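You operate a simulated robot arm through the tools that you are given. There is no shell and no other tool. Be economical: measure what you need, move in short steps, check, and stop when the job is done.

You run a simulated two-armed robot. Do the job below in one go: nothing can be reset, and whatever is moved stays where it is left.

TASK
Lock the yellow stop at 4, put the green magnet in the purple-rimmed pan and square the pan up.
Fine: loosen the black hand nut first, tighten it before you slide the pan to stop and scale rail, never lifted; other magnets and pans stay. Set down upright: what you pick out.

The check looks at the end state, three seconds after you hand in, the way a careful person would. Anything else that was tipped, shoved, dropped, spilled or broken makes it a failure.

THE ROBOT
Two 7-joint arms with two-finger parallel grippers on one trunk, on a base that drives. Base frame: it is fixed to the floor where the robot stands at the start and does not move with it; the origin is under the middle of the robot, x ahead of it, y to its left, z up. Units: m, degrees, N and s.
The left shoulder is at the start at [0.07, 0.163, 1.27], the right one opposite. With the tool pointing down near the work surface each hand reaches from about 0.36 to 0.88 m from the robot's upright axis, wherever it stands, measured 20 degrees to its own side. Places, roughly: black hand nut of the yellow stop [0.7, 0, 0.9]; scale rail of the gauge table [0.7, 0.2, 0.9]; teal-rimmed small pan [0.5, -1.75, 1]; yellow stop of the scale rail [0.7, 0.1, 0.9]. Payload 3.43 kg a hand.
Tool frame (each hand has its own): the origin (TCP) lies between the finger pads and is the grasp point; the fingertips stand 0.034 m ahead of it; z points along the fingers, y is the line along which they close. Largest opening 0.128 m; finger width 0.024, thickness 0.012; the body of the gripper, 0.048 by 0.13 m, starts 0.096 m behind the TCP.
Orientation is that of the tool frame in the base frame, as [roll, pitch, yaw] about the fixed x, y, z axes, in that order (R = Rz(yaw) Ry(pitch) Rx(roll)). With the fingers straight down and closing along the base's y, the tool's x points along the base's -x, its y along +y and its z along -z.

THE INTERFACE
- The arms move only by the tool move_arm. It takes "left_targets", "right_targets" or both (then of equal length, played together; a hand with none holds still); each is a list that holds one entry, the list of rows, each a list of 6 numbers: the shift along the tool's x, y, z in units of 200 mm (1.0 is 200 mm), then the turn, a rotation vector about the tool's x, y, z in units of 60 degrees (1.0 is 60 degrees). In form: [[[x, y, z, rx, ry, rz], ...]]. A call has 1 to 20 rows; each row is the pose to reach, as a shift and turn from the pose commanded when the call began, along the tool's axes at that moment. "left_fingers" and "right_fingers" are, for a hand that has rows, the gripper command, from -1 (fully open) to 1 (shut), values between in proportion, set as the call begins (left out, the last holds). A call with a number of a shift or a turn outside -1 to 1 is refused whole. Each row takes 0.2 s and may step no farther than 0.05 m and 8.6 degrees from the row before; otherwise, or with a gripper value out of range, the whole call is refused. Where a pose cannot be reached the arm comes as near as it can. A force on the tool above 40 N (or 10 N above the force at the start of the call, whichever is more), or a blocked arm, ends the call early, and 0.2 s more pass. Each finger travels about 0.153 m/s and halts on what it meets, pressing with about 22 N; the grip force reading is that of the motor and also rises with nothing between the fingers. The clock runs only during rows and for 0.2 s after the last one: add rows that repeat a pose to give the fingers time. The reply holds the time, the measured pose of the TCP, the force on the tool along the base axes, the opening and the grip force, in the units named above and with some noise, with the torque about the TCP (base axes, N m) and any sound that the robot's microphone picked up.
- Cameras (640 x 400 px; columns grow to the right, rows downward): "scene" is now at [0.1403, -0.0046, 1.4859]; the picture's right is [-0.12, -0.99, 0.00], its down [-0.66, 0.08, -0.74] and it looks along [0.74, -0.09, -0.67] (base axes); focal length 229 px, centre (320, 200). "left" rides on the left gripper at [0.076, 0.011, -0.16] in its tool frame; the picture's right is [-0.15, 0.99, 0.00], its down [-0.88, -0.13, -0.46] and it looks along [-0.45, -0.07, 0.89] (tool axes); focal length 234 px, centre (320, 200). "right" rides on the right gripper at [0.076, -0.011, -0.16] in its tool frame; the picture's right is [0.15, 0.99, 0.00], its down [-0.88, 0.13, -0.46] and it looks along [-0.45, 0.07, 0.89] (tool axes); focal length 234 px, centre (320, 200). There is no depth. A picture from a camera that has moved, and an enlarged one, comes with that camera's place and axes in the base frame and with its lens. The place of the scene camera against the robot may be out by one fixed shift of up to 0.012 m in any direction.
- snapshot(camera): a new picture of that camera. The clock stands still meanwhile.
- lift_body(by): slides the trunk up (or, below 0, down) by that many m; the arms and the scene camera ride with it, the base frame stays. It gives what a move gives, with no picture.
- base_move(legs): drives the robot by 1 to 6 legs, each [ahead, left, turn to the left] in m, m and degrees, along the robot's own axes; the way and the turn of a leg run together, so that a leg with both is an arc; at most 1.5 m and 180 degrees a leg. The arms and the cameras ride along, it lands a little off, and it stops where it bumps. It gives what a move gives.
- pan_tilt(pan, tilt): turns the head with the scene camera to pan (to the left, within 86 degrees either way) and tilt (down, from -29 to 69), counted from straight ahead of the robot. It gives what a move gives.
- close_up(camera, box): a new picture of the part [left, top, right, bottom] of that camera's present view, enlarged. The clock stands still meanwhile.
- finish_job(): hands the job in; it is judged then, once.

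Go step by step. Nothing tells you exact positions but the pictures and the camera data: compare them with the known pose of the tool, close in by small moves and look again before you grip or let go. The budget is 120 turns and 88 pictures, counting those below and the enlarged ones. Unless the task says otherwise, let go and move clear before handing in, and close with one line.

The tools are called after "Request:" as name(argument=value, ...) on one line, values as JSON. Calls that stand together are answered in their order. move_arm: Moves the arms, as the interface text tells. Its arguments: {"type":"object","properties":{"left_targets":{"type":"array"},"left_fingers":{"type":"number"},"right_targets":{"type":"array"},"right_fingers":{"type":"number"}},"required":[]} The other tools are called the same way: lift_body (by) slides the trunk up or down; base_move (legs) drives the base; pan_tilt (pan, tilt) turns the head that bears the scene camera; snapshot (camera) takes a picture; close_up (camera, box) takes an enlarged picture of a part of a camera's view; finish_job () hands the job in.

At the start:

```text
time: 0.0
left_ee_pos: [0.6807, 0.2035, 1.276]
left_tcp_rot: [179.9, 0.0, 179.9]
left_contact_force: [-1.0, -0.3, 1.1]
left_wrist_torque: [-0.01, 0.0, -0.03]
left_gripper_width: 0.1281
left_grasp_force: 0.0
right_ee_pos: [0.4476, -0.3556, 1.2688]
right_tcp_rot: [-180.0, 0.0, -179.9]
right_contact_force: [0.2, 0.1, 0.6]
right_wrist_torque: [-0.03, 0.02, 0.0]
right_gripper_width: 0.128
right_grasp_force: 0.1
trunk travel left (down, up): [-0.75, 0.19]
robot x, y, heading: [0.0014, -0.0008, 0.0]
head pan, tilt: [-6.9, 41.9]
```

scene: 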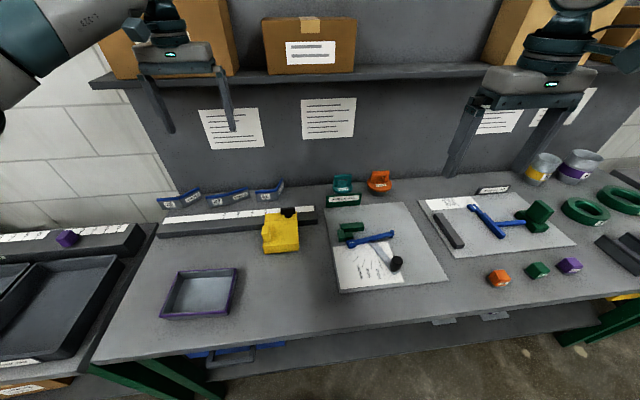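
right: 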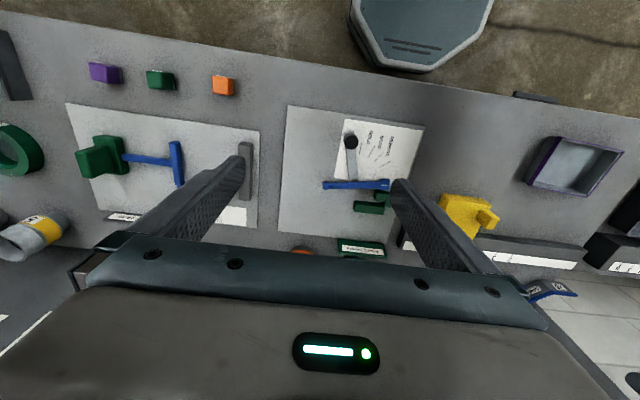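
left: 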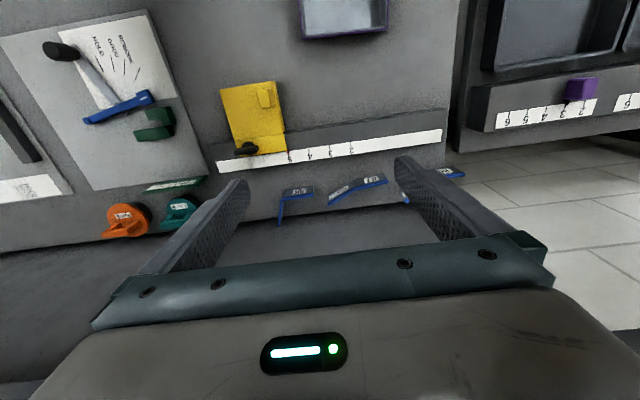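

I see the gauge table with the scale rail, the yellow stop with its black nut, and the purple-rimmed pan. The small orange, green and purple blocks to the right may be the magnets, so I'll look closer first.

Request:
close_up(camera="scene", box=[150, 170, 350, 330])

Request:
close_up(camera="scene", box=[320, 160, 640, 330])

Request:
close_up(camera="left", box=[200, 60, 460, 220])

```text
2.50 times, centred on (250, 250) of scene
camera zoom: at [0.1403, -0.0046, 1.4859], right [-0.12, -0.99, 0.0], down [-0.66, 0.08, -0.74], along [0.74, -0.09, -0.67], focal length 573 px, centre (495, 75)
```

zoom: 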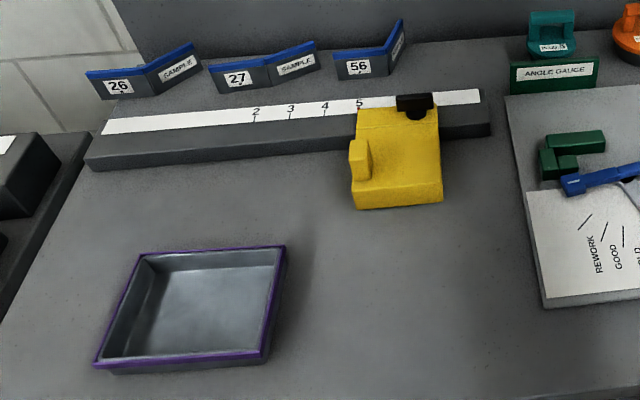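

```text
2.00 times, centred on (480, 245) of scene
camera zoom: at [0.1403, -0.0046, 1.4859], right [-0.12, -0.99, 0.0], down [-0.66, 0.08, -0.74], along [0.74, -0.09, -0.67], focal length 458 px, centre (0, 110)
```

zoom: 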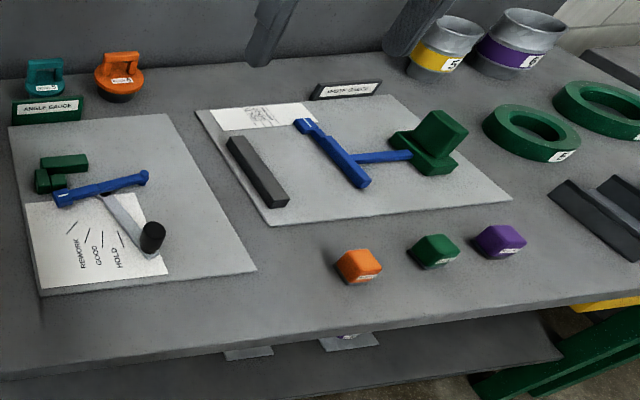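

```text
2.46 times, centred on (330, 140) of left
camera zoom: at [0.6057, 0.2169, 1.4347], right [0.15, 0.99, 0.0], down [0.88, -0.13, 0.46], along [0.45, -0.07, -0.89], focal length 576 px, centre (295, 348)
```

zoom: 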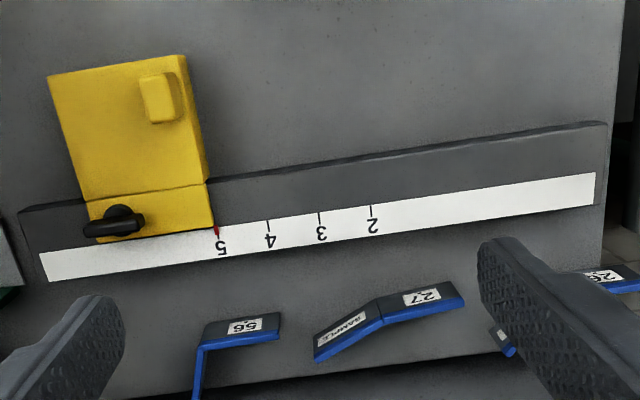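

The yellow stop has a red pointer at 5 and the nut is a wing handle. Next I need to work out which object is the "green magnet", so I'll read the labels.

Request:
close_up(camera="scene", box=[320, 165, 410, 220])

Request:
close_up(camera="scene", box=[480, 250, 590, 295])

Request:
pan_tilt(pan=-60, tilt=35)

Request:
snapshot(camera="scene")

Request:
pan_tilt(pan=50, tilt=40)

Request:
snapshot(camera="scene")

```text
7.11 times, centred on (365, 192) of scene
camera zoom: at [0.1403, -0.0046, 1.4859], right [-0.12, -0.99, 0.0], down [-0.66, 0.08, -0.74], along [0.74, -0.09, -0.67], focal length 1630 px, centre (0, 253)
```

zoom: 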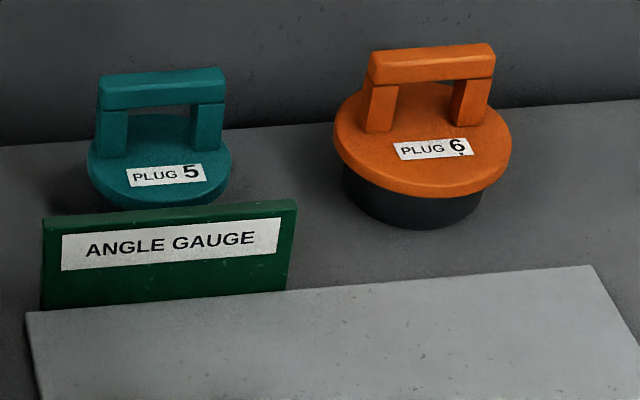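

```text
5.82 times, centred on (535, 272) of scene
camera zoom: at [0.1403, -0.0046, 1.4859], right [-0.12, -0.99, 0.0], down [-0.66, 0.08, -0.74], along [0.74, -0.09, -0.67], focal length 1333 px, centre (-931, -222)
```

zoom: 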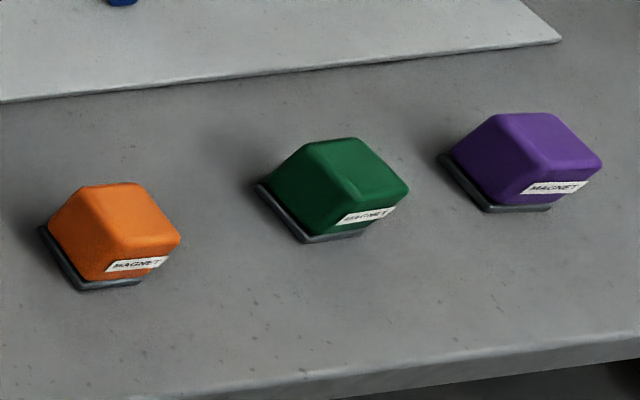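

```text
time: 1.2
left_ee_pos: [0.6814, 0.2051, 1.2752]
left_tcp_rot: [-180.0, -0.1, 179.9]
left_contact_force: [0.0, 0.3, -0.8]
left_wrist_torque: [-0.02, 0.04, -0.01]
left_gripper_width: 0.1281
left_grasp_force: 0.0
right_ee_pos: [0.4475, -0.3555, 1.2696]
right_tcp_rot: [-179.9, 0.0, -179.9]
right_contact_force: [0.0, 0.9, -1.2]
right_wrist_torque: [0.01, 0.02, -0.02]
right_gripper_width: 0.1279
right_grasp_force: 0.1
trunk travel left (down, up): [-0.75, 0.19]
robot x, y, heading: [0.0003, -0.002, 0.1]
head pan, tilt: [-60.0, 35.0]
```

```text
79 pictures are left
camera scene: at [0.1013, -0.0708, 1.4962], right [-0.87, -0.5, 0.0], down [-0.29, 0.5, -0.82], along [0.41, -0.71, -0.57], focal length 229 px, centre (320, 200)
```

scene: 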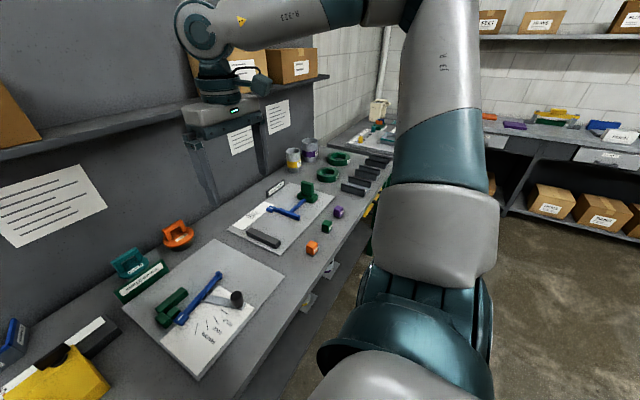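

```text
time: 3.1
left_ee_pos: [0.682, 0.2039, 1.2744]
left_tcp_rot: [-180.0, 0.0, -179.9]
left_contact_force: [0.1, 1.0, -0.8]
left_wrist_torque: [-0.05, 0.0, 0.01]
left_gripper_width: 0.128
left_grasp_force: 0.0
right_ee_pos: [0.4476, -0.3547, 1.2698]
right_tcp_rot: [-179.9, 0.0, -180.0]
right_contact_force: [0.6, 0.1, -0.2]
right_wrist_torque: [-0.05, 0.01, -0.01]
right_gripper_width: 0.1282
right_grasp_force: 0.1
trunk travel left (down, up): [-0.75, 0.19]
robot x, y, heading: [0.0011, -0.0003, 0.2]
head pan, tilt: [50.0, 40.0]
```

```text
78 pictures are left
camera scene: at [0.1118, 0.0705, 1.4886], right [0.77, -0.64, 0.0], down [-0.41, -0.49, -0.77], along [0.49, 0.59, -0.64], focal length 229 px, centre (320, 200)
```

scene: 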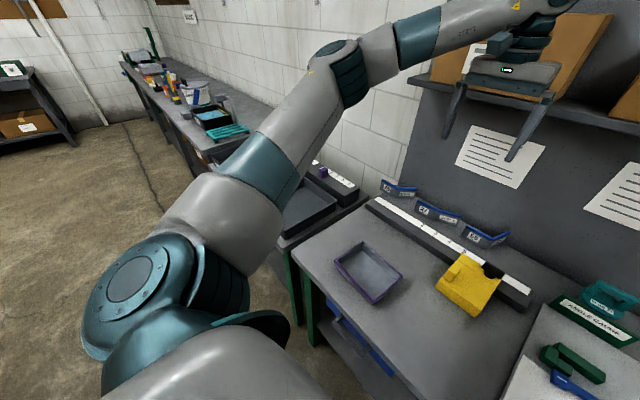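

The three MAGNET blocks are on the right at about y=-0.5, and the green one is in the middle. The nut is near (0.716, 0.035, 0.92), so I'll bring the left hand closer to look at the stop.

Request:
move_arm(left_targets=[[[0.02, -0.15, 0.17, 0, 0, 0], [0.04, -0.3, 0.34, 0, 0, 0], [0.06, -0.45, 0.5, 0, 0, 0], [0.08, -0.6, 0.66, 0, 0, 0], [0.1, -0.7, 0.75, 0, 0, 0], [0.1, -0.7, 0.75, 0, 0, 0]]], left_fingers=-0.3)

Request:
snapshot(camera="left")

Request:
pan_tilt(pan=0, tilt=50)

Request:
snapshot(camera="scene")

```text
time: 4.5
left_ee_pos: [0.6599, 0.0655, 1.1247]
left_tcp_rot: [-180.0, 0.1, -179.9]
left_contact_force: [0.0, -0.1, -0.1]
left_wrist_torque: [0.0, 0.01, 0.0]
left_gripper_width: 0.0833
left_grasp_force: 0.1
right_ee_pos: [0.4478, -0.3548, 1.2687]
right_tcp_rot: [-180.0, 0.0, -180.0]
right_contact_force: [0.4, -0.1, -0.1]
right_wrist_torque: [0.0, 0.0, 0.01]
right_gripper_width: 0.1281
right_grasp_force: 0.0
trunk travel left (down, up): [-0.75, 0.19]
robot x, y, heading: [-0.0011, -0.0044, -0.2]
head pan, tilt: [50.0, 40.0]
```

```text
77 pictures are left
camera left: at [0.5859, 0.0772, 1.2832], right [0.15, 0.99, 0.0], down [0.88, -0.13, 0.46], along [0.45, -0.07, -0.89], focal length 234 px, centre (320, 200)
```

left: 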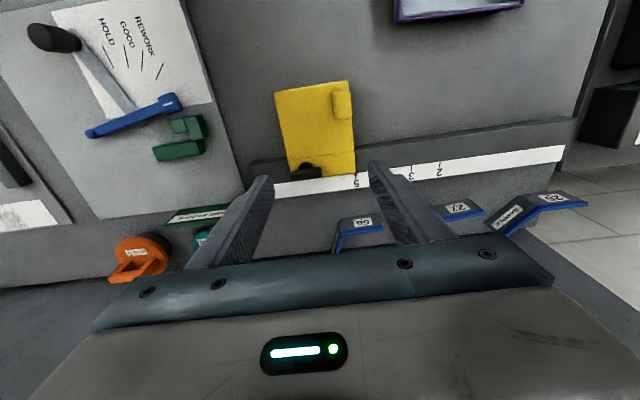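

```text
time: 5.7
left_ee_pos: [0.6618, 0.0643, 1.125]
left_tcp_rot: [-179.9, 0.0, -180.0]
left_contact_force: [0.6, 0.0, -0.3]
left_wrist_torque: [0.0, 0.0, -0.01]
left_gripper_width: 0.0832
left_grasp_force: 0.0
right_ee_pos: [0.4473, -0.3544, 1.2696]
right_tcp_rot: [179.9, 0.0, -180.0]
right_contact_force: [-0.2, 0.6, 0.2]
right_wrist_torque: [0.0, 0.03, 0.0]
right_gripper_width: 0.128
right_grasp_force: 0.1
trunk travel left (down, up): [-0.75, 0.19]
robot x, y, heading: [-0.0041, 0.0014, 0.1]
head pan, tilt: [0.0, 50.0]
```

```text
76 pictures are left
camera scene: at [0.1341, 0.0056, 1.4745], right [0.0, -1.0, 0.0], down [-0.77, 0.0, -0.64], along [0.64, 0.0, -0.77], focal length 229 px, centre (320, 200)
```

scene: 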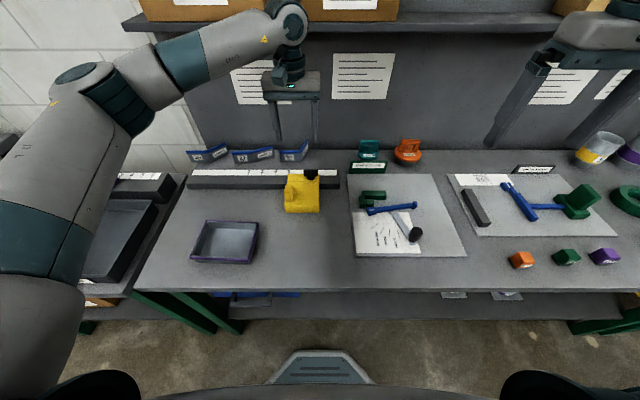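

Request:
close_up(camera="scene", box=[260, 155, 350, 220])

Request:
close_up(camera="left", box=[250, 70, 410, 200])

```text
6.15 times, centred on (305, 188) of scene
camera zoom: at [0.1341, 0.0056, 1.4745], right [0.0, -1.0, 0.0], down [-0.77, 0.0, -0.64], along [0.64, 0.0, -0.77], focal length 1410 px, centre (412, 277)
```

zoom: 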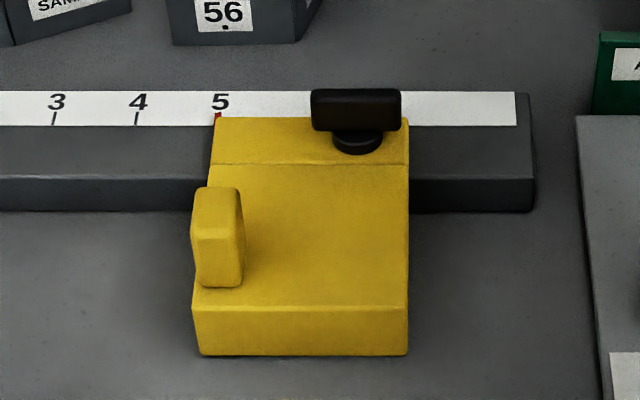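

```text
3.08 times, centred on (330, 135) of left
camera zoom: at [0.5863, 0.077, 1.2833], right [0.15, 0.99, 0.0], down [0.88, -0.13, 0.46], along [0.45, -0.07, -0.89], focal length 720 px, centre (289, 400)
```

zoom: 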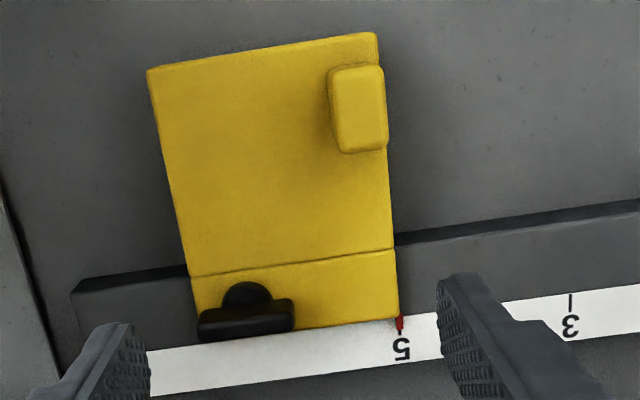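

The nut has a wing bar lying along y on top of a post, at about (0.716, 0.034, 0.92). I'll yaw the left hand by -90° so the fingers close across the bar, then look from the side to get its height.

Request:
move_arm(left_targets=[[[-0.04, 0.02, 0.02, 0, 0, 0.14], [-0.08, 0.03, 0.04, 0, 0, 0.28], [-0.12, 0.05, 0.06, 0, 0, 0.42], [-0.16, 0.06, 0.08, 0, 0, 0.56], [-0.2, 0.07, 0.1, 0, 0, 0.7], [-0.24, 0.08, 0.12, 0, 0, 0.84], [-0.265, 0.08, 0.15, 0, 0, 0.98]]])

Request:
move_arm(left_targets=[[[0, 0, 0, 0, 0, 0.14], [0, 0, 0, 0, 0, 0.28], [0, 0, 0, 0, 0, 0.42], [0, 0, 0, 0, 0, 0.52], [0, 0, 0, 0, 0, 0.52]]])

Request:
snapshot(camera="left")

```text
time: 7.3
left_ee_pos: [0.707, 0.0804, 1.1023]
left_tcp_rot: [-179.9, 0.0, 132.2]
left_contact_force: [0.0, -0.9, 0.9]
left_wrist_torque: [-0.01, 0.03, -0.04]
left_gripper_width: 0.0834
left_grasp_force: 0.0
left hand out of reach, approached as far as the arm can: row 6, 7
right_ee_pos: [0.4479, -0.3547, 1.2685]
right_tcp_rot: [180.0, 0.0, 180.0]
right_contact_force: [0.3, 0.8, -0.2]
right_wrist_torque: [-0.01, 0.02, -0.01]
right_gripper_width: 0.128
right_grasp_force: 0.1
trunk travel left (down, up): [-0.75, 0.19]
robot x, y, heading: [-0.0012, 0.0016, 0.3]
head pan, tilt: [0.0, 50.0]
```

```text
time: 8.5
left_ee_pos: [0.6487, 0.0932, 1.1108]
left_tcp_rot: [-179.8, -0.4, 123.5]
left_contact_force: [0.5, 0.5, -0.3]
left_wrist_torque: [0.0, 0.0, 0.04]
left_gripper_width: 0.0832
left_grasp_force: 0.0
left hand out of reach, approached as far as the arm can: row 1, 2, 3, 4, 5
right_ee_pos: [0.4464, -0.3543, 1.2709]
right_tcp_rot: [-180.0, 0.1, -180.0]
right_contact_force: [0.0, 0.5, 0.2]
right_wrist_torque: [0.01, 0.0, 0.0]
right_gripper_width: 0.1282
right_grasp_force: 0.1
trunk travel left (down, up): [-0.75, 0.19]
robot x, y, heading: [-0.0008, 0.0006, 0.2]
head pan, tilt: [0.0, 50.0]
```

```text
73 pictures are left
camera left: at [0.6179, 0.1624, 1.2693], right [0.91, 0.42, 0.0], down [0.38, -0.81, 0.45], along [0.19, -0.41, -0.89], focal length 234 px, centre (320, 200)
```

left: 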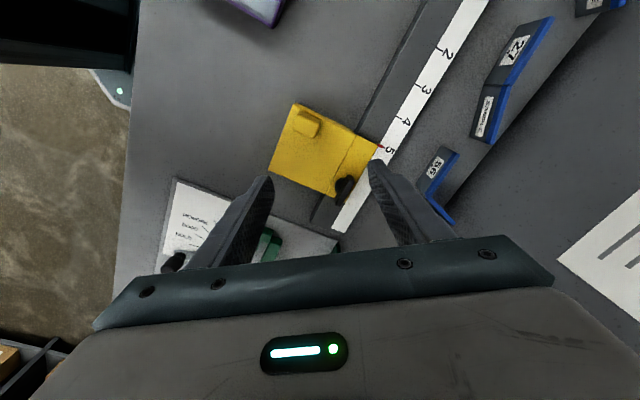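

The left wrist can't turn far enough that way. The mirrored right hand should be able to grip the bar and still have plenty of counter-clockwise travel. I'll undo the left turn and then park that hand.

Request:
move_arm(left_targets=[[[0, 0, -0.1, 0, 0, -0.14], [0, 0, -0.2, 0, 0, -0.28], [0, 0, -0.3, 0, 0, -0.42], [0, 0, -0.4, 0, 0, -0.56], [0, 0, -0.4, 0, 0, -0.7], [0, 0, -0.4, 0, 0, -0.84], [0, 0, -0.4, 0, 0, -0.98]]])

```text
time: 10.1
left_ee_pos: [0.6522, 0.0884, 1.1887]
left_tcp_rot: [179.7, -0.4, -177.5]
left_contact_force: [-0.6, -0.2, 0.1]
left_wrist_torque: [-0.03, -0.02, 0.01]
left_gripper_width: 0.0832
left_grasp_force: 0.1
right_ee_pos: [0.4484, -0.3553, 1.2679]
right_tcp_rot: [-180.0, 0.0, -179.9]
right_contact_force: [0.5, 0.2, 0.4]
right_wrist_torque: [0.0, 0.02, 0.02]
right_gripper_width: 0.1279
right_grasp_force: 0.1
trunk travel left (down, up): [-0.75, 0.19]
robot x, y, heading: [0.0015, 0.0005, 0.0]
head pan, tilt: [0.0, 50.0]
```

Request:
move_arm(left_targets=[[[0.12, 0.14, -0.04, 0, 0, 0], [0.24, 0.28, -0.08, 0, 0, 0], [0.36, 0.42, -0.12, 0, 0, 0], [0.48, 0.56, -0.16, 0, 0, 0], [0.6, 0.7, -0.2, 0, 0, 0], [0.72, 0.85, -0.25, 0, 0, 0], [0.8, 1.0, -0.3, 0, 0, 0]]], right_targets=[[[-0.1, 0.12, 0.08, 0, 0, 0.14], [-0.2, 0.25, 0.16, 0, 0, 0.28], [-0.3, 0.37, 0.25, 0, 0, 0.42], [-0.42, 0.5, 0.34, 0, 0, 0.56], [-0.53, 0.62, 0.42, 0, 0, 0.7], [-0.64, 0.75, 0.51, 0, 0, 0.84], [-0.75, 0.875, 0.6, 0, 0, 0.98]]], right_fingers=-0.3)

Request:
move_arm(right_targets=[[[0, 0, 0, 0, 0, 0.14], [0, 0, 0, 0, 0, 0.28], [0, 0, 0, 0, 0, 0.42], [0, 0, 0, 0, 0, 0.52], [0, 0, 0, 0, 0, 0.52]]])

```text
time: 11.7
left_ee_pos: [0.4854, 0.2843, 1.2499]
left_tcp_rot: [179.8, -0.7, -177.6]
left_contact_force: [-0.9, 0.9, 0.2]
left_wrist_torque: [-0.02, 0.05, 0.0]
left_gripper_width: 0.0831
left_grasp_force: 0.1
right_ee_pos: [0.5978, -0.1811, 1.1485]
right_tcp_rot: [-179.8, 0.1, 121.1]
right_contact_force: [-0.8, -0.6, 0.3]
right_wrist_torque: [-0.03, 0.04, 0.0]
right_gripper_width: 0.0832
right_grasp_force: 0.1
trunk travel left (down, up): [-0.75, 0.19]
robot x, y, heading: [-0.0026, 0.0012, 0.1]
head pan, tilt: [0.0, 50.0]
```

```text
time: 12.9
left_ee_pos: [0.4855, 0.2829, 1.2489]
left_tcp_rot: [179.7, -0.6, -177.6]
left_contact_force: [-0.6, 0.3, -0.9]
left_wrist_torque: [0.01, 0.02, -0.03]
left_gripper_width: 0.0832
left_grasp_force: 0.1
right_ee_pos: [0.5975, -0.1802, 1.151]
right_tcp_rot: [180.0, 0.0, 89.9]
right_contact_force: [-0.5, -0.9, 0.3]
right_wrist_torque: [-0.02, 0.02, -0.02]
right_gripper_width: 0.0834
right_grasp_force: 0.0
trunk travel left (down, up): [-0.75, 0.19]
robot x, y, heading: [-0.0002, 0.0005, -0.4]
head pan, tilt: [0.0, 50.0]
```

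Request:
move_arm(right_targets=[[[0.17, 0.1, 0.05, 0, 0, 0], [0.34, 0.2, 0.1, 0, 0, 0], [0.5, 0.3, 0.15, 0, 0, 0], [0.67, 0.4, 0.2, 0, 0, 0], [0.84, 0.5, 0.25, 0, 0, 0], [1.0, 0.59, 0.3, 0, 0, 0], [1.0, 0.59, 0.3, 0, 0, 0]]])

Request:
snapshot(camera="right")

Request:
close_up(camera="scene", box=[240, 100, 380, 220])

```text
time: 14.5
left_ee_pos: [0.4841, 0.2821, 1.2494]
left_tcp_rot: [179.7, -0.5, -177.7]
left_contact_force: [-0.1, 0.0, -0.3]
left_wrist_torque: [0.04, -0.01, 0.02]
left_gripper_width: 0.0831
left_grasp_force: 0.0
right_ee_pos: [0.6011, -0.1674, 1.1284]
right_tcp_rot: [179.9, -0.1, 90.0]
right_contact_force: [-0.5, 0.1, -0.1]
right_wrist_torque: [0.03, -0.01, -0.02]
right_gripper_width: 0.0831
right_grasp_force: 0.1
right hand out of reach, approached as far as the arm can: row 1, 2, 3, 4, 5, 6, 7
trunk travel left (down, up): [-0.75, 0.19]
robot x, y, heading: [0.0023, -0.0017, 0.2]
head pan, tilt: [0.0, 50.0]
```

```text
72 pictures are left
camera right: at [0.5889, -0.0913, 1.2876], right [0.99, 0.15, 0.0], down [0.13, -0.88, 0.45], along [0.07, -0.45, -0.89], focal length 234 px, centre (320, 200)
```

right: 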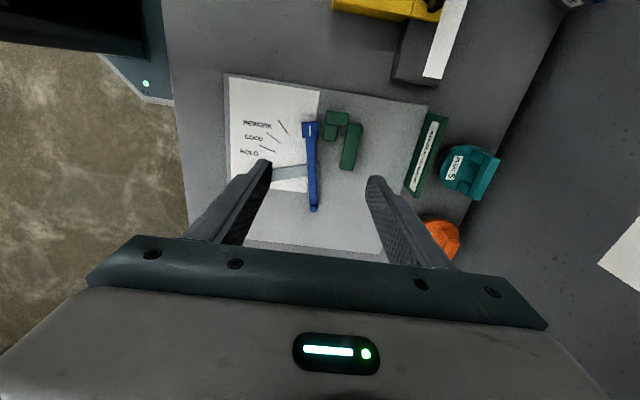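

```text
3.33 times, centred on (310, 160) of scene
camera zoom: at [0.1344, 0.0055, 1.4744], right [0.0, -1.0, 0.0], down [-0.77, 0.0, -0.64], along [0.64, 0.0, -0.77], focal length 764 px, centre (353, 333)
```

zoom: 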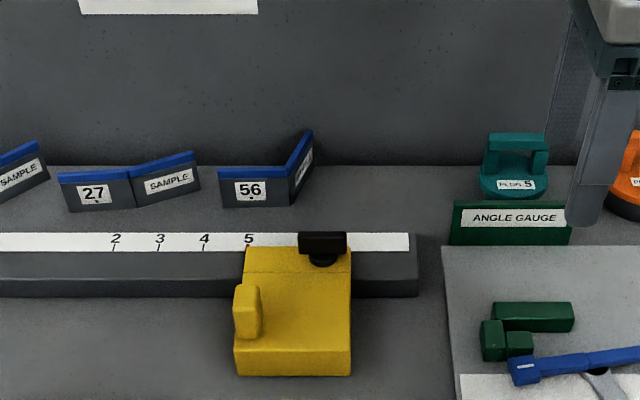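

The right hand can't stretch across at that yaw, so I'll drive the base left. That puts the nut on the right hand's good side.

Request:
base_move(legs=[[0, 0.26, 0]])

Request:
move_arm(right_targets=[[[0, 0.1, 0.05, 0, 0, 0], [-0.05, 0.2, 0.1, 0, 0, 0], [-0.1, 0.3, 0.15, 0, 0, 0], [-0.1, 0.4, 0.2, 0, 0, 0], [-0.1, 0.5, 0.25, 0, 0, 0], [-0.1, 0.58, 0.3, 0, 0, 0], [-0.1, 0.58, 0.3, 0, 0, 0]]])

Request:
snapshot(camera="right")

```text
time: 16.3
left_ee_pos: [0.4841, 0.5394, 1.2498]
left_tcp_rot: [179.7, -0.4, -177.7]
left_contact_force: [-0.8, 0.1, 0.4]
left_wrist_torque: [0.0, 0.03, -0.03]
left_gripper_width: 0.0834
left_grasp_force: 0.1
right_ee_pos: [0.6006, 0.089, 1.1274]
right_tcp_rot: [180.0, -0.2, 90.0]
right_contact_force: [-0.4, 0.0, 0.0]
right_wrist_torque: [0.0, -0.01, 0.0]
right_gripper_width: 0.0832
right_grasp_force: 0.2
trunk travel left (down, up): [-0.75, 0.19]
robot x, y, heading: [0.003, 0.2602, 0.1]
head pan, tilt: [0.0, 50.0]
```

```text
time: 17.9
left_ee_pos: [0.4848, 0.5409, 1.25]
left_tcp_rot: [179.7, -0.3, -177.6]
left_contact_force: [0.1, -0.7, -0.5]
left_wrist_torque: [-0.04, 0.04, 0.01]
left_gripper_width: 0.0832
left_grasp_force: 0.1
right_ee_pos: [0.6651, 0.0279, 1.0882]
right_tcp_rot: [179.9, -0.2, 90.1]
right_contact_force: [0.7, 0.0, -0.6]
right_wrist_torque: [0.0, -0.02, 0.0]
right_gripper_width: 0.0833
right_grasp_force: 0.1
right hand out of reach, approached as far as the arm can: row 1, 2, 3, 4, 5, 6, 7
trunk travel left (down, up): [-0.75, 0.19]
robot x, y, heading: [-0.0034, 0.2583, 0.0]
head pan, tilt: [0.0, 50.0]
```

```text
70 pictures are left
camera right: at [0.6528, 0.1022, 1.2466], right [0.99, 0.15, 0.0], down [0.13, -0.88, 0.45], along [0.07, -0.45, -0.89], focal length 234 px, centre (320, 200)
```

right: 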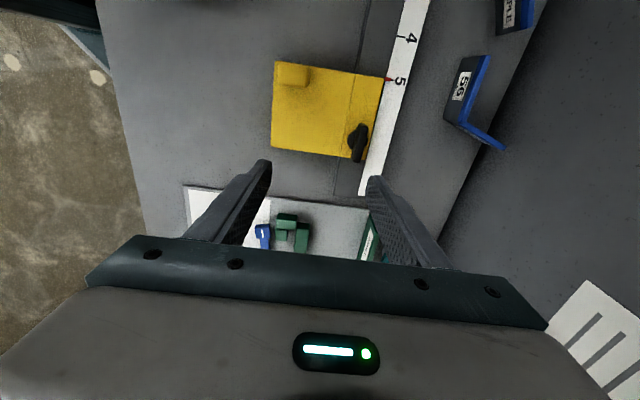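

The right hand falls about 5 cm short at this yaw. I'll move the base a little closer and further left, then try again.

Request:
base_move(legs=[[0.05, 0.12, 0]])

Request:
move_arm(right_targets=[[[-0.15, 0, 0, 0, 0, 0], [-0.3, 0, 0, 0, 0, 0], [-0.5, 0, 0.05, 0, 0, 0], [-0.5, 0, 0.1, 0, 0, 0], [-0.5, 0, 0.1, 0, 0, 0]]])

```text
time: 19.2
left_ee_pos: [0.5323, 0.6576, 1.2512]
left_tcp_rot: [179.7, -0.5, -177.6]
left_contact_force: [0.1, 0.0, -0.2]
left_wrist_torque: [0.04, 0.02, -0.01]
left_gripper_width: 0.0833
left_grasp_force: 0.1
right_ee_pos: [0.7129, 0.146, 1.0879]
right_tcp_rot: [179.9, -0.3, 90.0]
right_contact_force: [-0.3, -0.4, 0.3]
right_wrist_torque: [0.02, 0.02, 0.0]
right_gripper_width: 0.0832
right_grasp_force: 0.0
trunk travel left (down, up): [-0.75, 0.19]
robot x, y, heading: [0.0509, 0.3814, 0.2]
head pan, tilt: [0.0, 50.0]
```

```text
time: 20.4
left_ee_pos: [0.5324, 0.6598, 1.2509]
left_tcp_rot: [179.7, -0.5, -177.7]
left_contact_force: [0.3, -0.8, -0.7]
left_wrist_torque: [-0.05, 0.01, 0.0]
left_gripper_width: 0.0831
left_grasp_force: 0.2
right_ee_pos: [0.7133, 0.0452, 1.0678]
right_tcp_rot: [179.9, -0.1, 90.0]
right_contact_force: [-0.4, 0.1, 0.0]
right_wrist_torque: [-0.04, -0.04, -0.01]
right_gripper_width: 0.0832
right_grasp_force: 0.0
trunk travel left (down, up): [-0.75, 0.19]
robot x, y, heading: [0.0474, 0.3766, -0.2]
head pan, tilt: [0.0, 50.0]
```

Reached: the hand is above the nut at yaw 90. Now I'll look from both cameras.

Request:
snapshot(camera="right")

Request:
pan_tilt(pan=-30, tilt=42)

Request:
snapshot(camera="scene")

```text
69 pictures are left
camera right: at [0.7011, 0.1208, 1.2259], right [0.99, 0.15, 0.0], down [0.13, -0.88, 0.45], along [0.07, -0.45, -0.89], focal length 234 px, centre (320, 200)
```

right: 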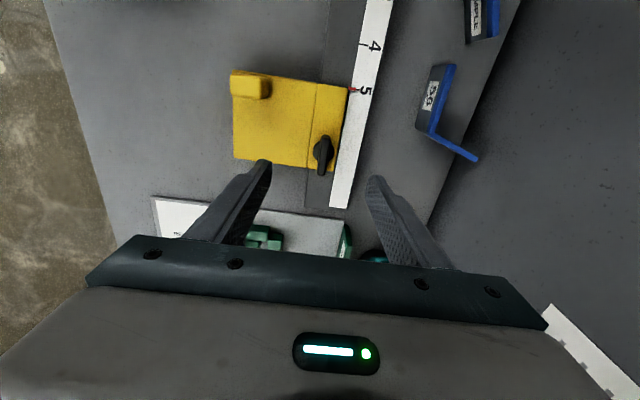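

```text
time: 21.4
left_ee_pos: [0.5331, 0.659, 1.2495]
left_tcp_rot: [179.7, -0.5, -177.8]
left_contact_force: [0.9, 0.3, 0.2]
left_wrist_torque: [0.01, 0.02, -0.02]
left_gripper_width: 0.0833
left_grasp_force: 0.0
right_ee_pos: [0.7139, 0.0445, 1.0666]
right_tcp_rot: [179.9, 0.0, 90.0]
right_contact_force: [-0.3, 0.2, -0.4]
right_wrist_torque: [-0.03, 0.02, -0.01]
right_gripper_width: 0.0832
right_grasp_force: 0.1
trunk travel left (down, up): [-0.75, 0.19]
robot x, y, heading: [0.0473, 0.3776, 0.2]
head pan, tilt: [-30.0, 42.0]
```

```text
68 pictures are left
camera scene: at [0.1782, 0.3411, 1.4857], right [-0.5, -0.87, 0.0], down [-0.58, 0.33, -0.74], along [0.64, -0.37, -0.67], focal length 229 px, centre (320, 200)
```

scene: 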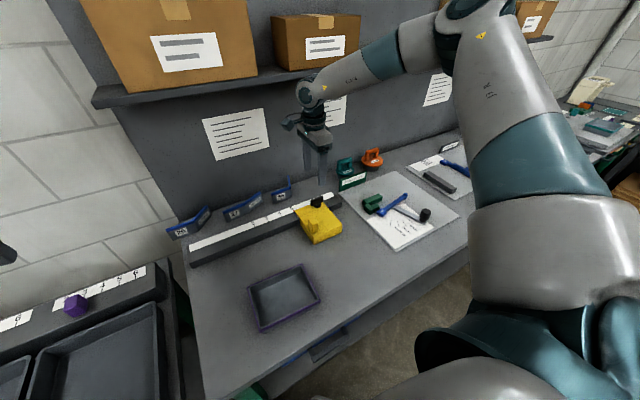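

Request:
close_up(camera="right", box=[220, 40, 400, 210])

Request:
close_up(camera="scene", box=[270, 110, 360, 250])

```text
2.35 times, centred on (310, 125) of right
camera zoom: at [0.7012, 0.1208, 1.2258], right [0.99, 0.15, 0.0], down [0.13, -0.88, 0.45], along [0.07, -0.45, -0.89], focal length 551 px, centre (344, 376)
```

zoom: 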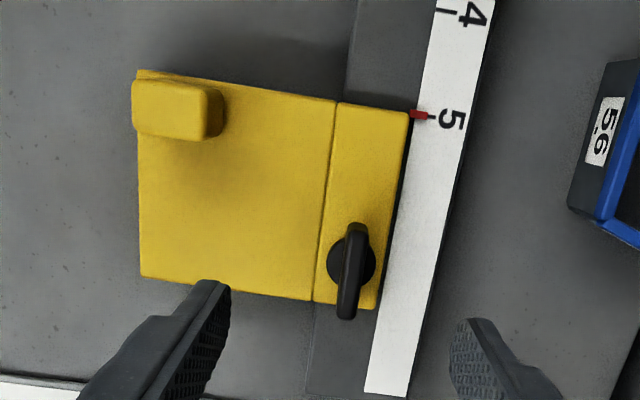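

```text
2.86 times, centred on (315, 180) of scene
camera zoom: at [0.1782, 0.3411, 1.4857], right [-0.5, -0.87, 0.0], down [-0.58, 0.33, -0.74], along [0.64, -0.37, -0.67], focal length 655 px, centre (334, 257)
```

zoom: 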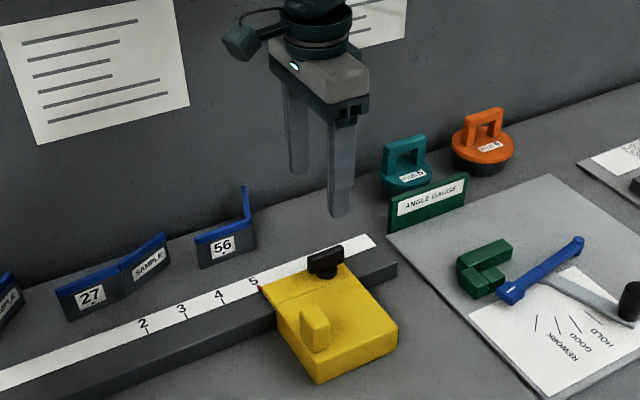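

The nut bar's centre triangulates to about (0.7195, 0.032, 0.915). I'll descend over it with the fingers open and check before closing.

Request:
move_arm(right_targets=[[[-0.065, 0.03, 0.15, 0, 0, 0], [-0.065, 0.03, 0.3, 0, 0, 0], [-0.065, 0.03, 0.45, 0, 0, 0], [-0.065, 0.03, 0.55, 0, 0, 0], [-0.065, 0.03, 0.55, 0, 0, 0]]])

Request:
close_up(camera="right", box=[180, 30, 460, 250])

Request:
close_up(camera="scene", box=[280, 150, 360, 250])

```text
time: 22.6
left_ee_pos: [0.5338, 0.6606, 1.2507]
left_tcp_rot: [179.7, -0.4, -177.8]
left_contact_force: [0.2, -0.9, 0.3]
left_wrist_torque: [-0.02, -0.01, 0.03]
left_gripper_width: 0.0831
left_grasp_force: 0.2
right_ee_pos: [0.7178, 0.0328, 0.9593]
right_tcp_rot: [179.7, -0.2, 90.1]
right_contact_force: [-0.6, -0.3, -0.2]
right_wrist_torque: [0.0, -0.02, 0.0]
right_gripper_width: 0.0834
right_grasp_force: 0.0
trunk travel left (down, up): [-0.75, 0.19]
robot x, y, heading: [0.0505, 0.3792, -0.1]
head pan, tilt: [-30.0, 42.0]
```

```text
1.82 times, centred on (320, 140) of right
camera zoom: at [0.7066, 0.1083, 1.1182], right [0.99, 0.15, 0.0], down [0.13, -0.88, 0.45], along [0.07, -0.45, -0.89], focal length 426 px, centre (320, 309)
```

zoom: 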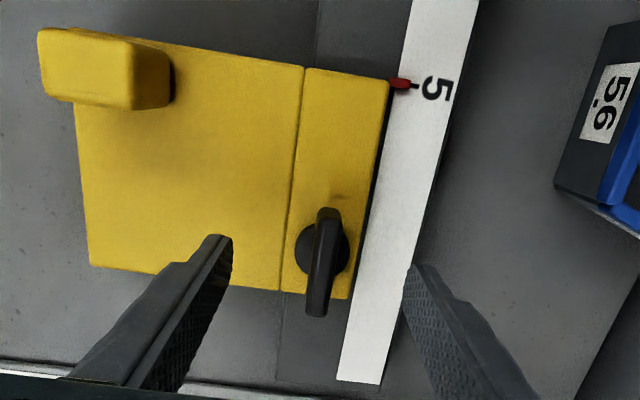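

```text
4.00 times, centred on (320, 200) of scene
camera zoom: at [0.1777, 0.3414, 1.4858], right [-0.5, -0.87, 0.0], down [-0.58, 0.33, -0.74], along [0.64, -0.37, -0.67], focal length 917 px, centre (320, 200)
```

zoom: 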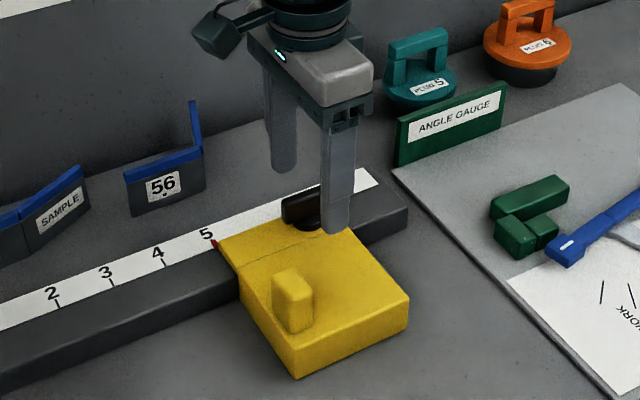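

Request:
move_arm(right_targets=[[[0.007, 0.01, 0.05, 0, 0, 0], [0.007, 0.01, 0.105, 0, 0, 0], [0.007, 0.01, 0.105, 0, 0, 0]]])

Request:
move_arm(right_targets=[[[0, 0, 0, 0, 0, 0], [0, 0, 0, 0, 0, 0], [0, 0, 0, 0, 0, 0]]], right_fingers=0.9)

Request:
close_up(camera="right", box=[180, 30, 460, 250])

```text
time: 23.4
left_ee_pos: [0.5341, 0.6595, 1.2504]
left_tcp_rot: [179.7, -0.4, -177.6]
left_contact_force: [-0.1, 0.2, -0.4]
left_wrist_torque: [-0.02, 0.0, 0.0]
left_gripper_width: 0.0833
left_grasp_force: 0.1
right_ee_pos: [0.7114, 0.0295, 0.9468]
right_tcp_rot: [-180.0, -0.3, 90.0]
right_contact_force: [0.1, -0.2, 0.5]
right_wrist_torque: [0.02, 0.0, 0.04]
right_gripper_width: 0.083
right_grasp_force: 0.1
right hand out of reach, approached as far as the arm can: row 1, 2, 3
trunk travel left (down, up): [-0.75, 0.19]
robot x, y, heading: [0.0504, 0.3778, 0.1]
head pan, tilt: [-30.0, 42.0]
```

```text
time: 24.2
left_ee_pos: [0.5361, 0.6598, 1.2494]
left_tcp_rot: [179.7, -0.6, -177.6]
left_contact_force: [0.6, -0.5, -0.2]
left_wrist_torque: [0.0, 0.02, -0.03]
left_gripper_width: 0.0832
left_grasp_force: 0.1
right_ee_pos: [0.7146, 0.0286, 0.9482]
right_tcp_rot: [179.7, -0.2, 90.0]
right_contact_force: [24.8, -3.2, 8.8]
right_wrist_torque: [0.09, -0.45, -0.08]
right_gripper_width: 0.0207
right_grasp_force: 12.7
trunk travel left (down, up): [-0.75, 0.19]
robot x, y, heading: [0.0488, 0.3767, 0.0]
head pan, tilt: [-30.0, 42.0]
```

```text
1.82 times, centred on (320, 140) of right
camera zoom: at [0.7027, 0.1049, 1.1061], right [0.99, 0.15, 0.01], down [0.13, -0.88, 0.45], along [0.07, -0.45, -0.89], focal length 426 px, centre (320, 309)
```

zoom: 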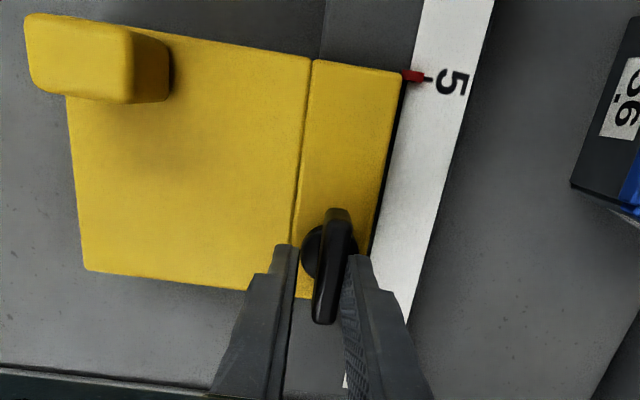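

The grip caught off-centre because the arm was at its reach limit. I'll open, rise, lower the trunk a bit and shift the base left to get margin.

Request:
move_arm(right_targets=[[[0, 0, 0, 0, 0, 0], [0, 0, 0, 0, 0, 0], [0, 0, -0.15, 0, 0, 0], [0, 0, -0.35, 0, 0, 0], [0, 0, -0.55, 0, 0, 0], [0, 0, -0.75, 0, 0, 0]]], right_fingers=-0.3)

Request:
base_move(legs=[[0, 0.1, 0]])

Request:
lift_body(by=-0.08)

```text
time: 25.6
left_ee_pos: [0.5314, 0.6597, 1.2505]
left_tcp_rot: [179.7, -0.5, -177.7]
left_contact_force: [-0.9, -0.1, -1.1]
left_wrist_torque: [-0.01, 0.02, 0.0]
left_gripper_width: 0.0833
left_grasp_force: 0.1
right_ee_pos: [0.7109, 0.0289, 1.097]
right_tcp_rot: [179.9, -0.1, 89.9]
right_contact_force: [0.1, 0.1, -1.0]
right_wrist_torque: [0.0, 0.0, -0.01]
right_gripper_width: 0.0831
right_grasp_force: 0.1
trunk travel left (down, up): [-0.75, 0.19]
robot x, y, heading: [0.049, 0.3786, -0.2]
head pan, tilt: [-30.0, 42.0]
```

```text
time: 26.7
left_ee_pos: [0.5342, 0.7555, 1.2513]
left_tcp_rot: [179.7, -0.4, -178.0]
left_contact_force: [0.0, -0.1, -0.4]
left_wrist_torque: [0.02, -0.02, 0.01]
left_gripper_width: 0.0832
left_grasp_force: 0.0
right_ee_pos: [0.7101, 0.1229, 1.095]
right_tcp_rot: [180.0, -0.2, 89.7]
right_contact_force: [0.5, -0.2, -0.2]
right_wrist_torque: [0.06, -0.03, 0.01]
right_gripper_width: 0.0833
right_grasp_force: 0.0
trunk travel left (down, up): [-0.75, 0.19]
robot x, y, heading: [0.0448, 0.4768, -0.4]
head pan, tilt: [-30.0, 42.0]
```

```text
time: 27.9
left_ee_pos: [0.5336, 0.756, 1.1703]
left_tcp_rot: [179.7, -0.4, -178.0]
left_contact_force: [0.2, 0.4, -0.2]
left_wrist_torque: [0.0, -0.01, 0.02]
left_gripper_width: 0.0833
left_grasp_force: 0.2
right_ee_pos: [0.7093, 0.1247, 1.0157]
right_tcp_rot: [179.9, -0.2, 89.7]
right_contact_force: [-0.7, -0.7, -1.1]
right_wrist_torque: [-0.01, 0.0, 0.02]
right_gripper_width: 0.0834
right_grasp_force: 0.1
trunk travel left (down, up): [-0.67, 0.27]
robot x, y, heading: [0.0492, 0.4782, -0.3]
head pan, tilt: [-30.0, 42.0]
```

Request:
move_arm(right_targets=[[[-0.15, 0.02, 0, 0, 0, 0], [-0.3, 0.04, 0, 0, 0, 0], [-0.458, 0.051, 0.08, 0, 0, 0], [-0.458, 0.051, 0.18, 0, 0, 0], [-0.458, 0.051, 0.28, 0, 0, 0], [-0.458, 0.051, 0.28, 0, 0, 0]]])

Request:
close_up(camera="right", box=[180, 30, 460, 250])

```text
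time: 29.3
left_ee_pos: [0.5335, 0.7565, 1.17]
left_tcp_rot: [179.8, -0.5, -178.0]
left_contact_force: [-0.2, 0.4, -0.4]
left_wrist_torque: [-0.03, 0.0, 0.02]
left_gripper_width: 0.0831
left_grasp_force: 0.1
right_ee_pos: [0.7198, 0.0338, 0.9606]
right_tcp_rot: [179.8, -0.2, 89.6]
right_contact_force: [0.4, 0.1, -0.5]
right_wrist_torque: [-0.01, -0.02, 0.02]
right_gripper_width: 0.0831
right_grasp_force: 0.1
trunk travel left (down, up): [-0.67, 0.27]
robot x, y, heading: [0.0517, 0.4791, -0.0]
head pan, tilt: [-30.0, 42.0]
```

```text
1.82 times, centred on (320, 140) of right
camera zoom: at [0.7086, 0.1089, 1.1192], right [0.99, 0.14, 0.0], down [0.12, -0.88, 0.45], along [0.07, -0.45, -0.89], focal length 426 px, centre (320, 309)
```

zoom: 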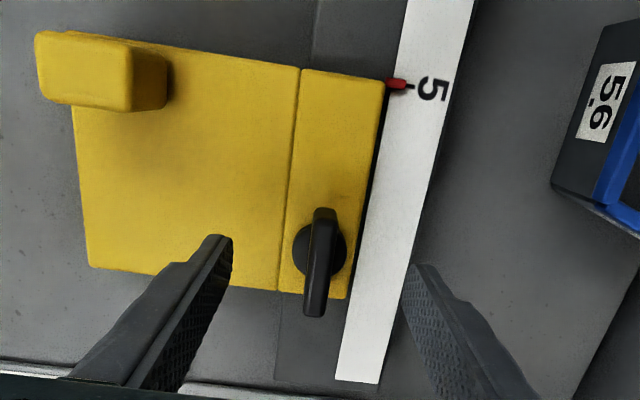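

Request:
move_arm(right_targets=[[[0, 0.003, 0.05, 0, 0, 0], [0, 0.003, 0.105, 0, 0, 0], [0, 0.003, 0.105, 0, 0, 0]]])

Request:
move_arm(right_targets=[[[0, 0, 0, 0, 0, 0], [0, 0, 0, 0, 0, 0], [0, 0, 0, 0, 0, 0]]], right_fingers=0.9)

```text
time: 30.1
left_ee_pos: [0.5339, 0.7565, 1.171]
left_tcp_rot: [179.7, -0.4, -178.0]
left_contact_force: [0.7, 0.0, 0.5]
left_wrist_torque: [0.01, -0.02, 0.01]
left_gripper_width: 0.0831
left_grasp_force: 0.1
right_ee_pos: [0.7207, 0.0332, 0.9396]
right_tcp_rot: [179.8, 0.0, 89.6]
right_contact_force: [0.7, 0.8, -0.6]
right_wrist_torque: [0.02, 0.0, 0.03]
right_gripper_width: 0.0833
right_grasp_force: 0.0
trunk travel left (down, up): [-0.67, 0.27]
robot x, y, heading: [0.0453, 0.4798, -0.2]
head pan, tilt: [-30.0, 42.0]
```

```text
time: 30.9
left_ee_pos: [0.5341, 0.7564, 1.1701]
left_tcp_rot: [179.8, -0.4, -178.0]
left_contact_force: [-0.2, -0.4, 0.4]
left_wrist_torque: [0.02, -0.01, -0.03]
left_gripper_width: 0.0831
left_grasp_force: 0.0
right_ee_pos: [0.7189, 0.0338, 0.9392]
right_tcp_rot: [180.0, -0.2, 89.7]
right_contact_force: [-2.8, 0.8, -1.6]
right_wrist_torque: [0.08, 0.38, 0.25]
right_gripper_width: 0.0118
right_grasp_force: 45.3
trunk travel left (down, up): [-0.67, 0.27]
robot x, y, heading: [0.0472, 0.4739, -0.4]
head pan, tilt: [-30.0, 42.0]
```

I have a solid grip on the bar (11.8 mm). I'll turn counter-clockwise to loosen it, watching torque and sound.

Request:
move_arm(right_targets=[[[0, 0, 0, 0, 0, -0.12], [0, 0, 0, 0, 0, -0.24], [0, 0, 0, 0, 0, -0.36], [0, 0, 0, 0, 0, -0.48], [0, 0, 0, 0, 0, -0.6], [0, 0, 0, 0, 0, -0.72], [0, 0, 0, 0, 0, -0.72]]])

Request:
close_up(camera="right", box=[180, 30, 460, 250])

```text
time: 32.5
left_ee_pos: [0.5331, 0.755, 1.1712]
left_tcp_rot: [179.7, -0.4, -178.0]
left_contact_force: [0.6, 0.0, 0.2]
left_wrist_torque: [0.01, 0.0, 0.0]
left_gripper_width: 0.0831
left_grasp_force: 0.0
right_ee_pos: [0.7195, 0.0334, 0.9395]
right_tcp_rot: [179.8, -0.1, 133.0]
right_contact_force: [-7.6, -2.6, 4.8]
right_wrist_torque: [0.4, 1.55, 0.02]
right_gripper_width: 0.0115
right_grasp_force: 44.7
trunk travel left (down, up): [-0.67, 0.27]
robot x, y, heading: [0.0482, 0.4719, -0.2]
head pan, tilt: [-30.0, 42.0]
```

```text
1.82 times, centred on (320, 140) of right
camera zoom: at [0.6588, 0.081, 1.0978], right [0.62, 0.78, 0.0], down [0.69, -0.56, 0.46], along [0.36, -0.28, -0.89], focal length 426 px, centre (320, 309)
```

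zoom: 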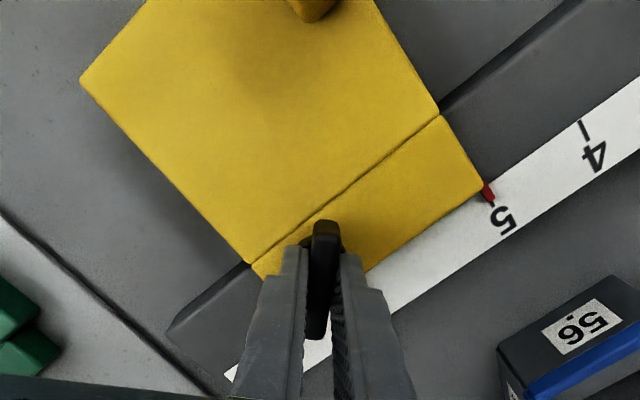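

The bar is turning with the hand and the stop stays put. I'll keep loosening.

Request:
move_arm(right_targets=[[[0, 0, 0, 0, 0, -0.13], [0, 0, 0, 0, 0, -0.26], [0, 0, 0, 0, 0, -0.39], [0, 0, 0, 0, 0, -0.52], [0, 0, 0, 0, 0, -0.65], [0, 0, 0, 0, 0, -0.78], [0, 0, 0, 0, 0, -0.78]]])

Request:
close_up(camera="right", box=[180, 30, 460, 250])

```text
time: 34.1
left_ee_pos: [0.5324, 0.7563, 1.1709]
left_tcp_rot: [179.7, -0.3, -178.1]
left_contact_force: [-0.6, 0.1, -0.1]
left_wrist_torque: [0.01, -0.01, -0.03]
left_gripper_width: 0.0835
left_grasp_force: 0.1
right_ee_pos: [0.7184, 0.0321, 0.9401]
right_tcp_rot: [179.9, 0.2, 179.9]
right_contact_force: [-7.1, -6.5, 8.4]
right_wrist_torque: [-0.69, 1.13, -0.02]
right_gripper_width: 0.0114
right_grasp_force: 44.8
trunk travel left (down, up): [-0.67, 0.27]
robot x, y, heading: [0.0472, 0.4778, -0.3]
head pan, tilt: [-30.0, 42.0]
```

```text
1.82 times, centred on (320, 140) of right
camera zoom: at [0.6423, 0.0224, 1.0975], right [-0.14, 0.99, 0.0], down [0.88, 0.13, 0.46], along [0.45, 0.07, -0.89], focal length 426 px, centre (320, 309)
```

zoom: 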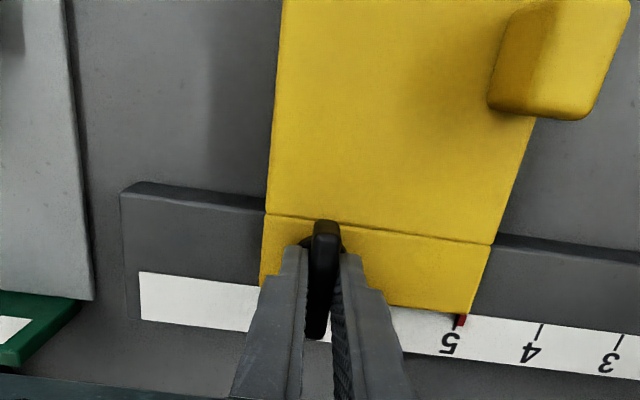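

The nut has turned 90°. I'll test with a small slide toward 4, pulling via the nut.

Request:
move_arm(right_targets=[[[0, 0.02, 0, 0, 0, 0], [0, 0.04, 0, 0, 0, 0], [0, 0.06, 0, 0, 0, 0], [0, 0.08, 0, 0, 0, 0], [0, 0.08, 0, 0, 0, 0]]])

Request:
close_up(camera="right", box=[180, 30, 460, 250])

```text
time: 35.3
left_ee_pos: [0.5324, 0.7572, 1.1698]
left_tcp_rot: [179.6, -0.3, -177.9]
left_contact_force: [0.6, 0.6, 0.5]
left_wrist_torque: [-0.01, 0.03, 0.0]
left_gripper_width: 0.0833
left_grasp_force: 0.1
right_ee_pos: [0.719, 0.0481, 0.939]
right_tcp_rot: [179.8, 0.1, 179.7]
right_contact_force: [-12.8, -3.4, -1.2]
right_wrist_torque: [-0.76, -0.99, 0.0]
right_gripper_width: 0.0119
right_grasp_force: 45.2
trunk travel left (down, up): [-0.67, 0.27]
robot x, y, heading: [0.048, 0.4778, -0.2]
head pan, tilt: [-30.0, 42.0]
```

```text
1.82 times, centred on (320, 140) of right
camera zoom: at [0.6426, 0.0381, 1.0976], right [-0.14, 0.99, 0.0], down [0.88, 0.12, 0.46], along [0.45, 0.07, -0.89], focal length 426 px, centre (320, 309)
```

zoom: 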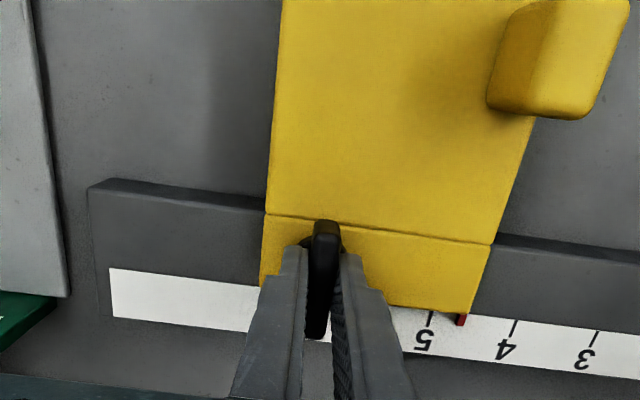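

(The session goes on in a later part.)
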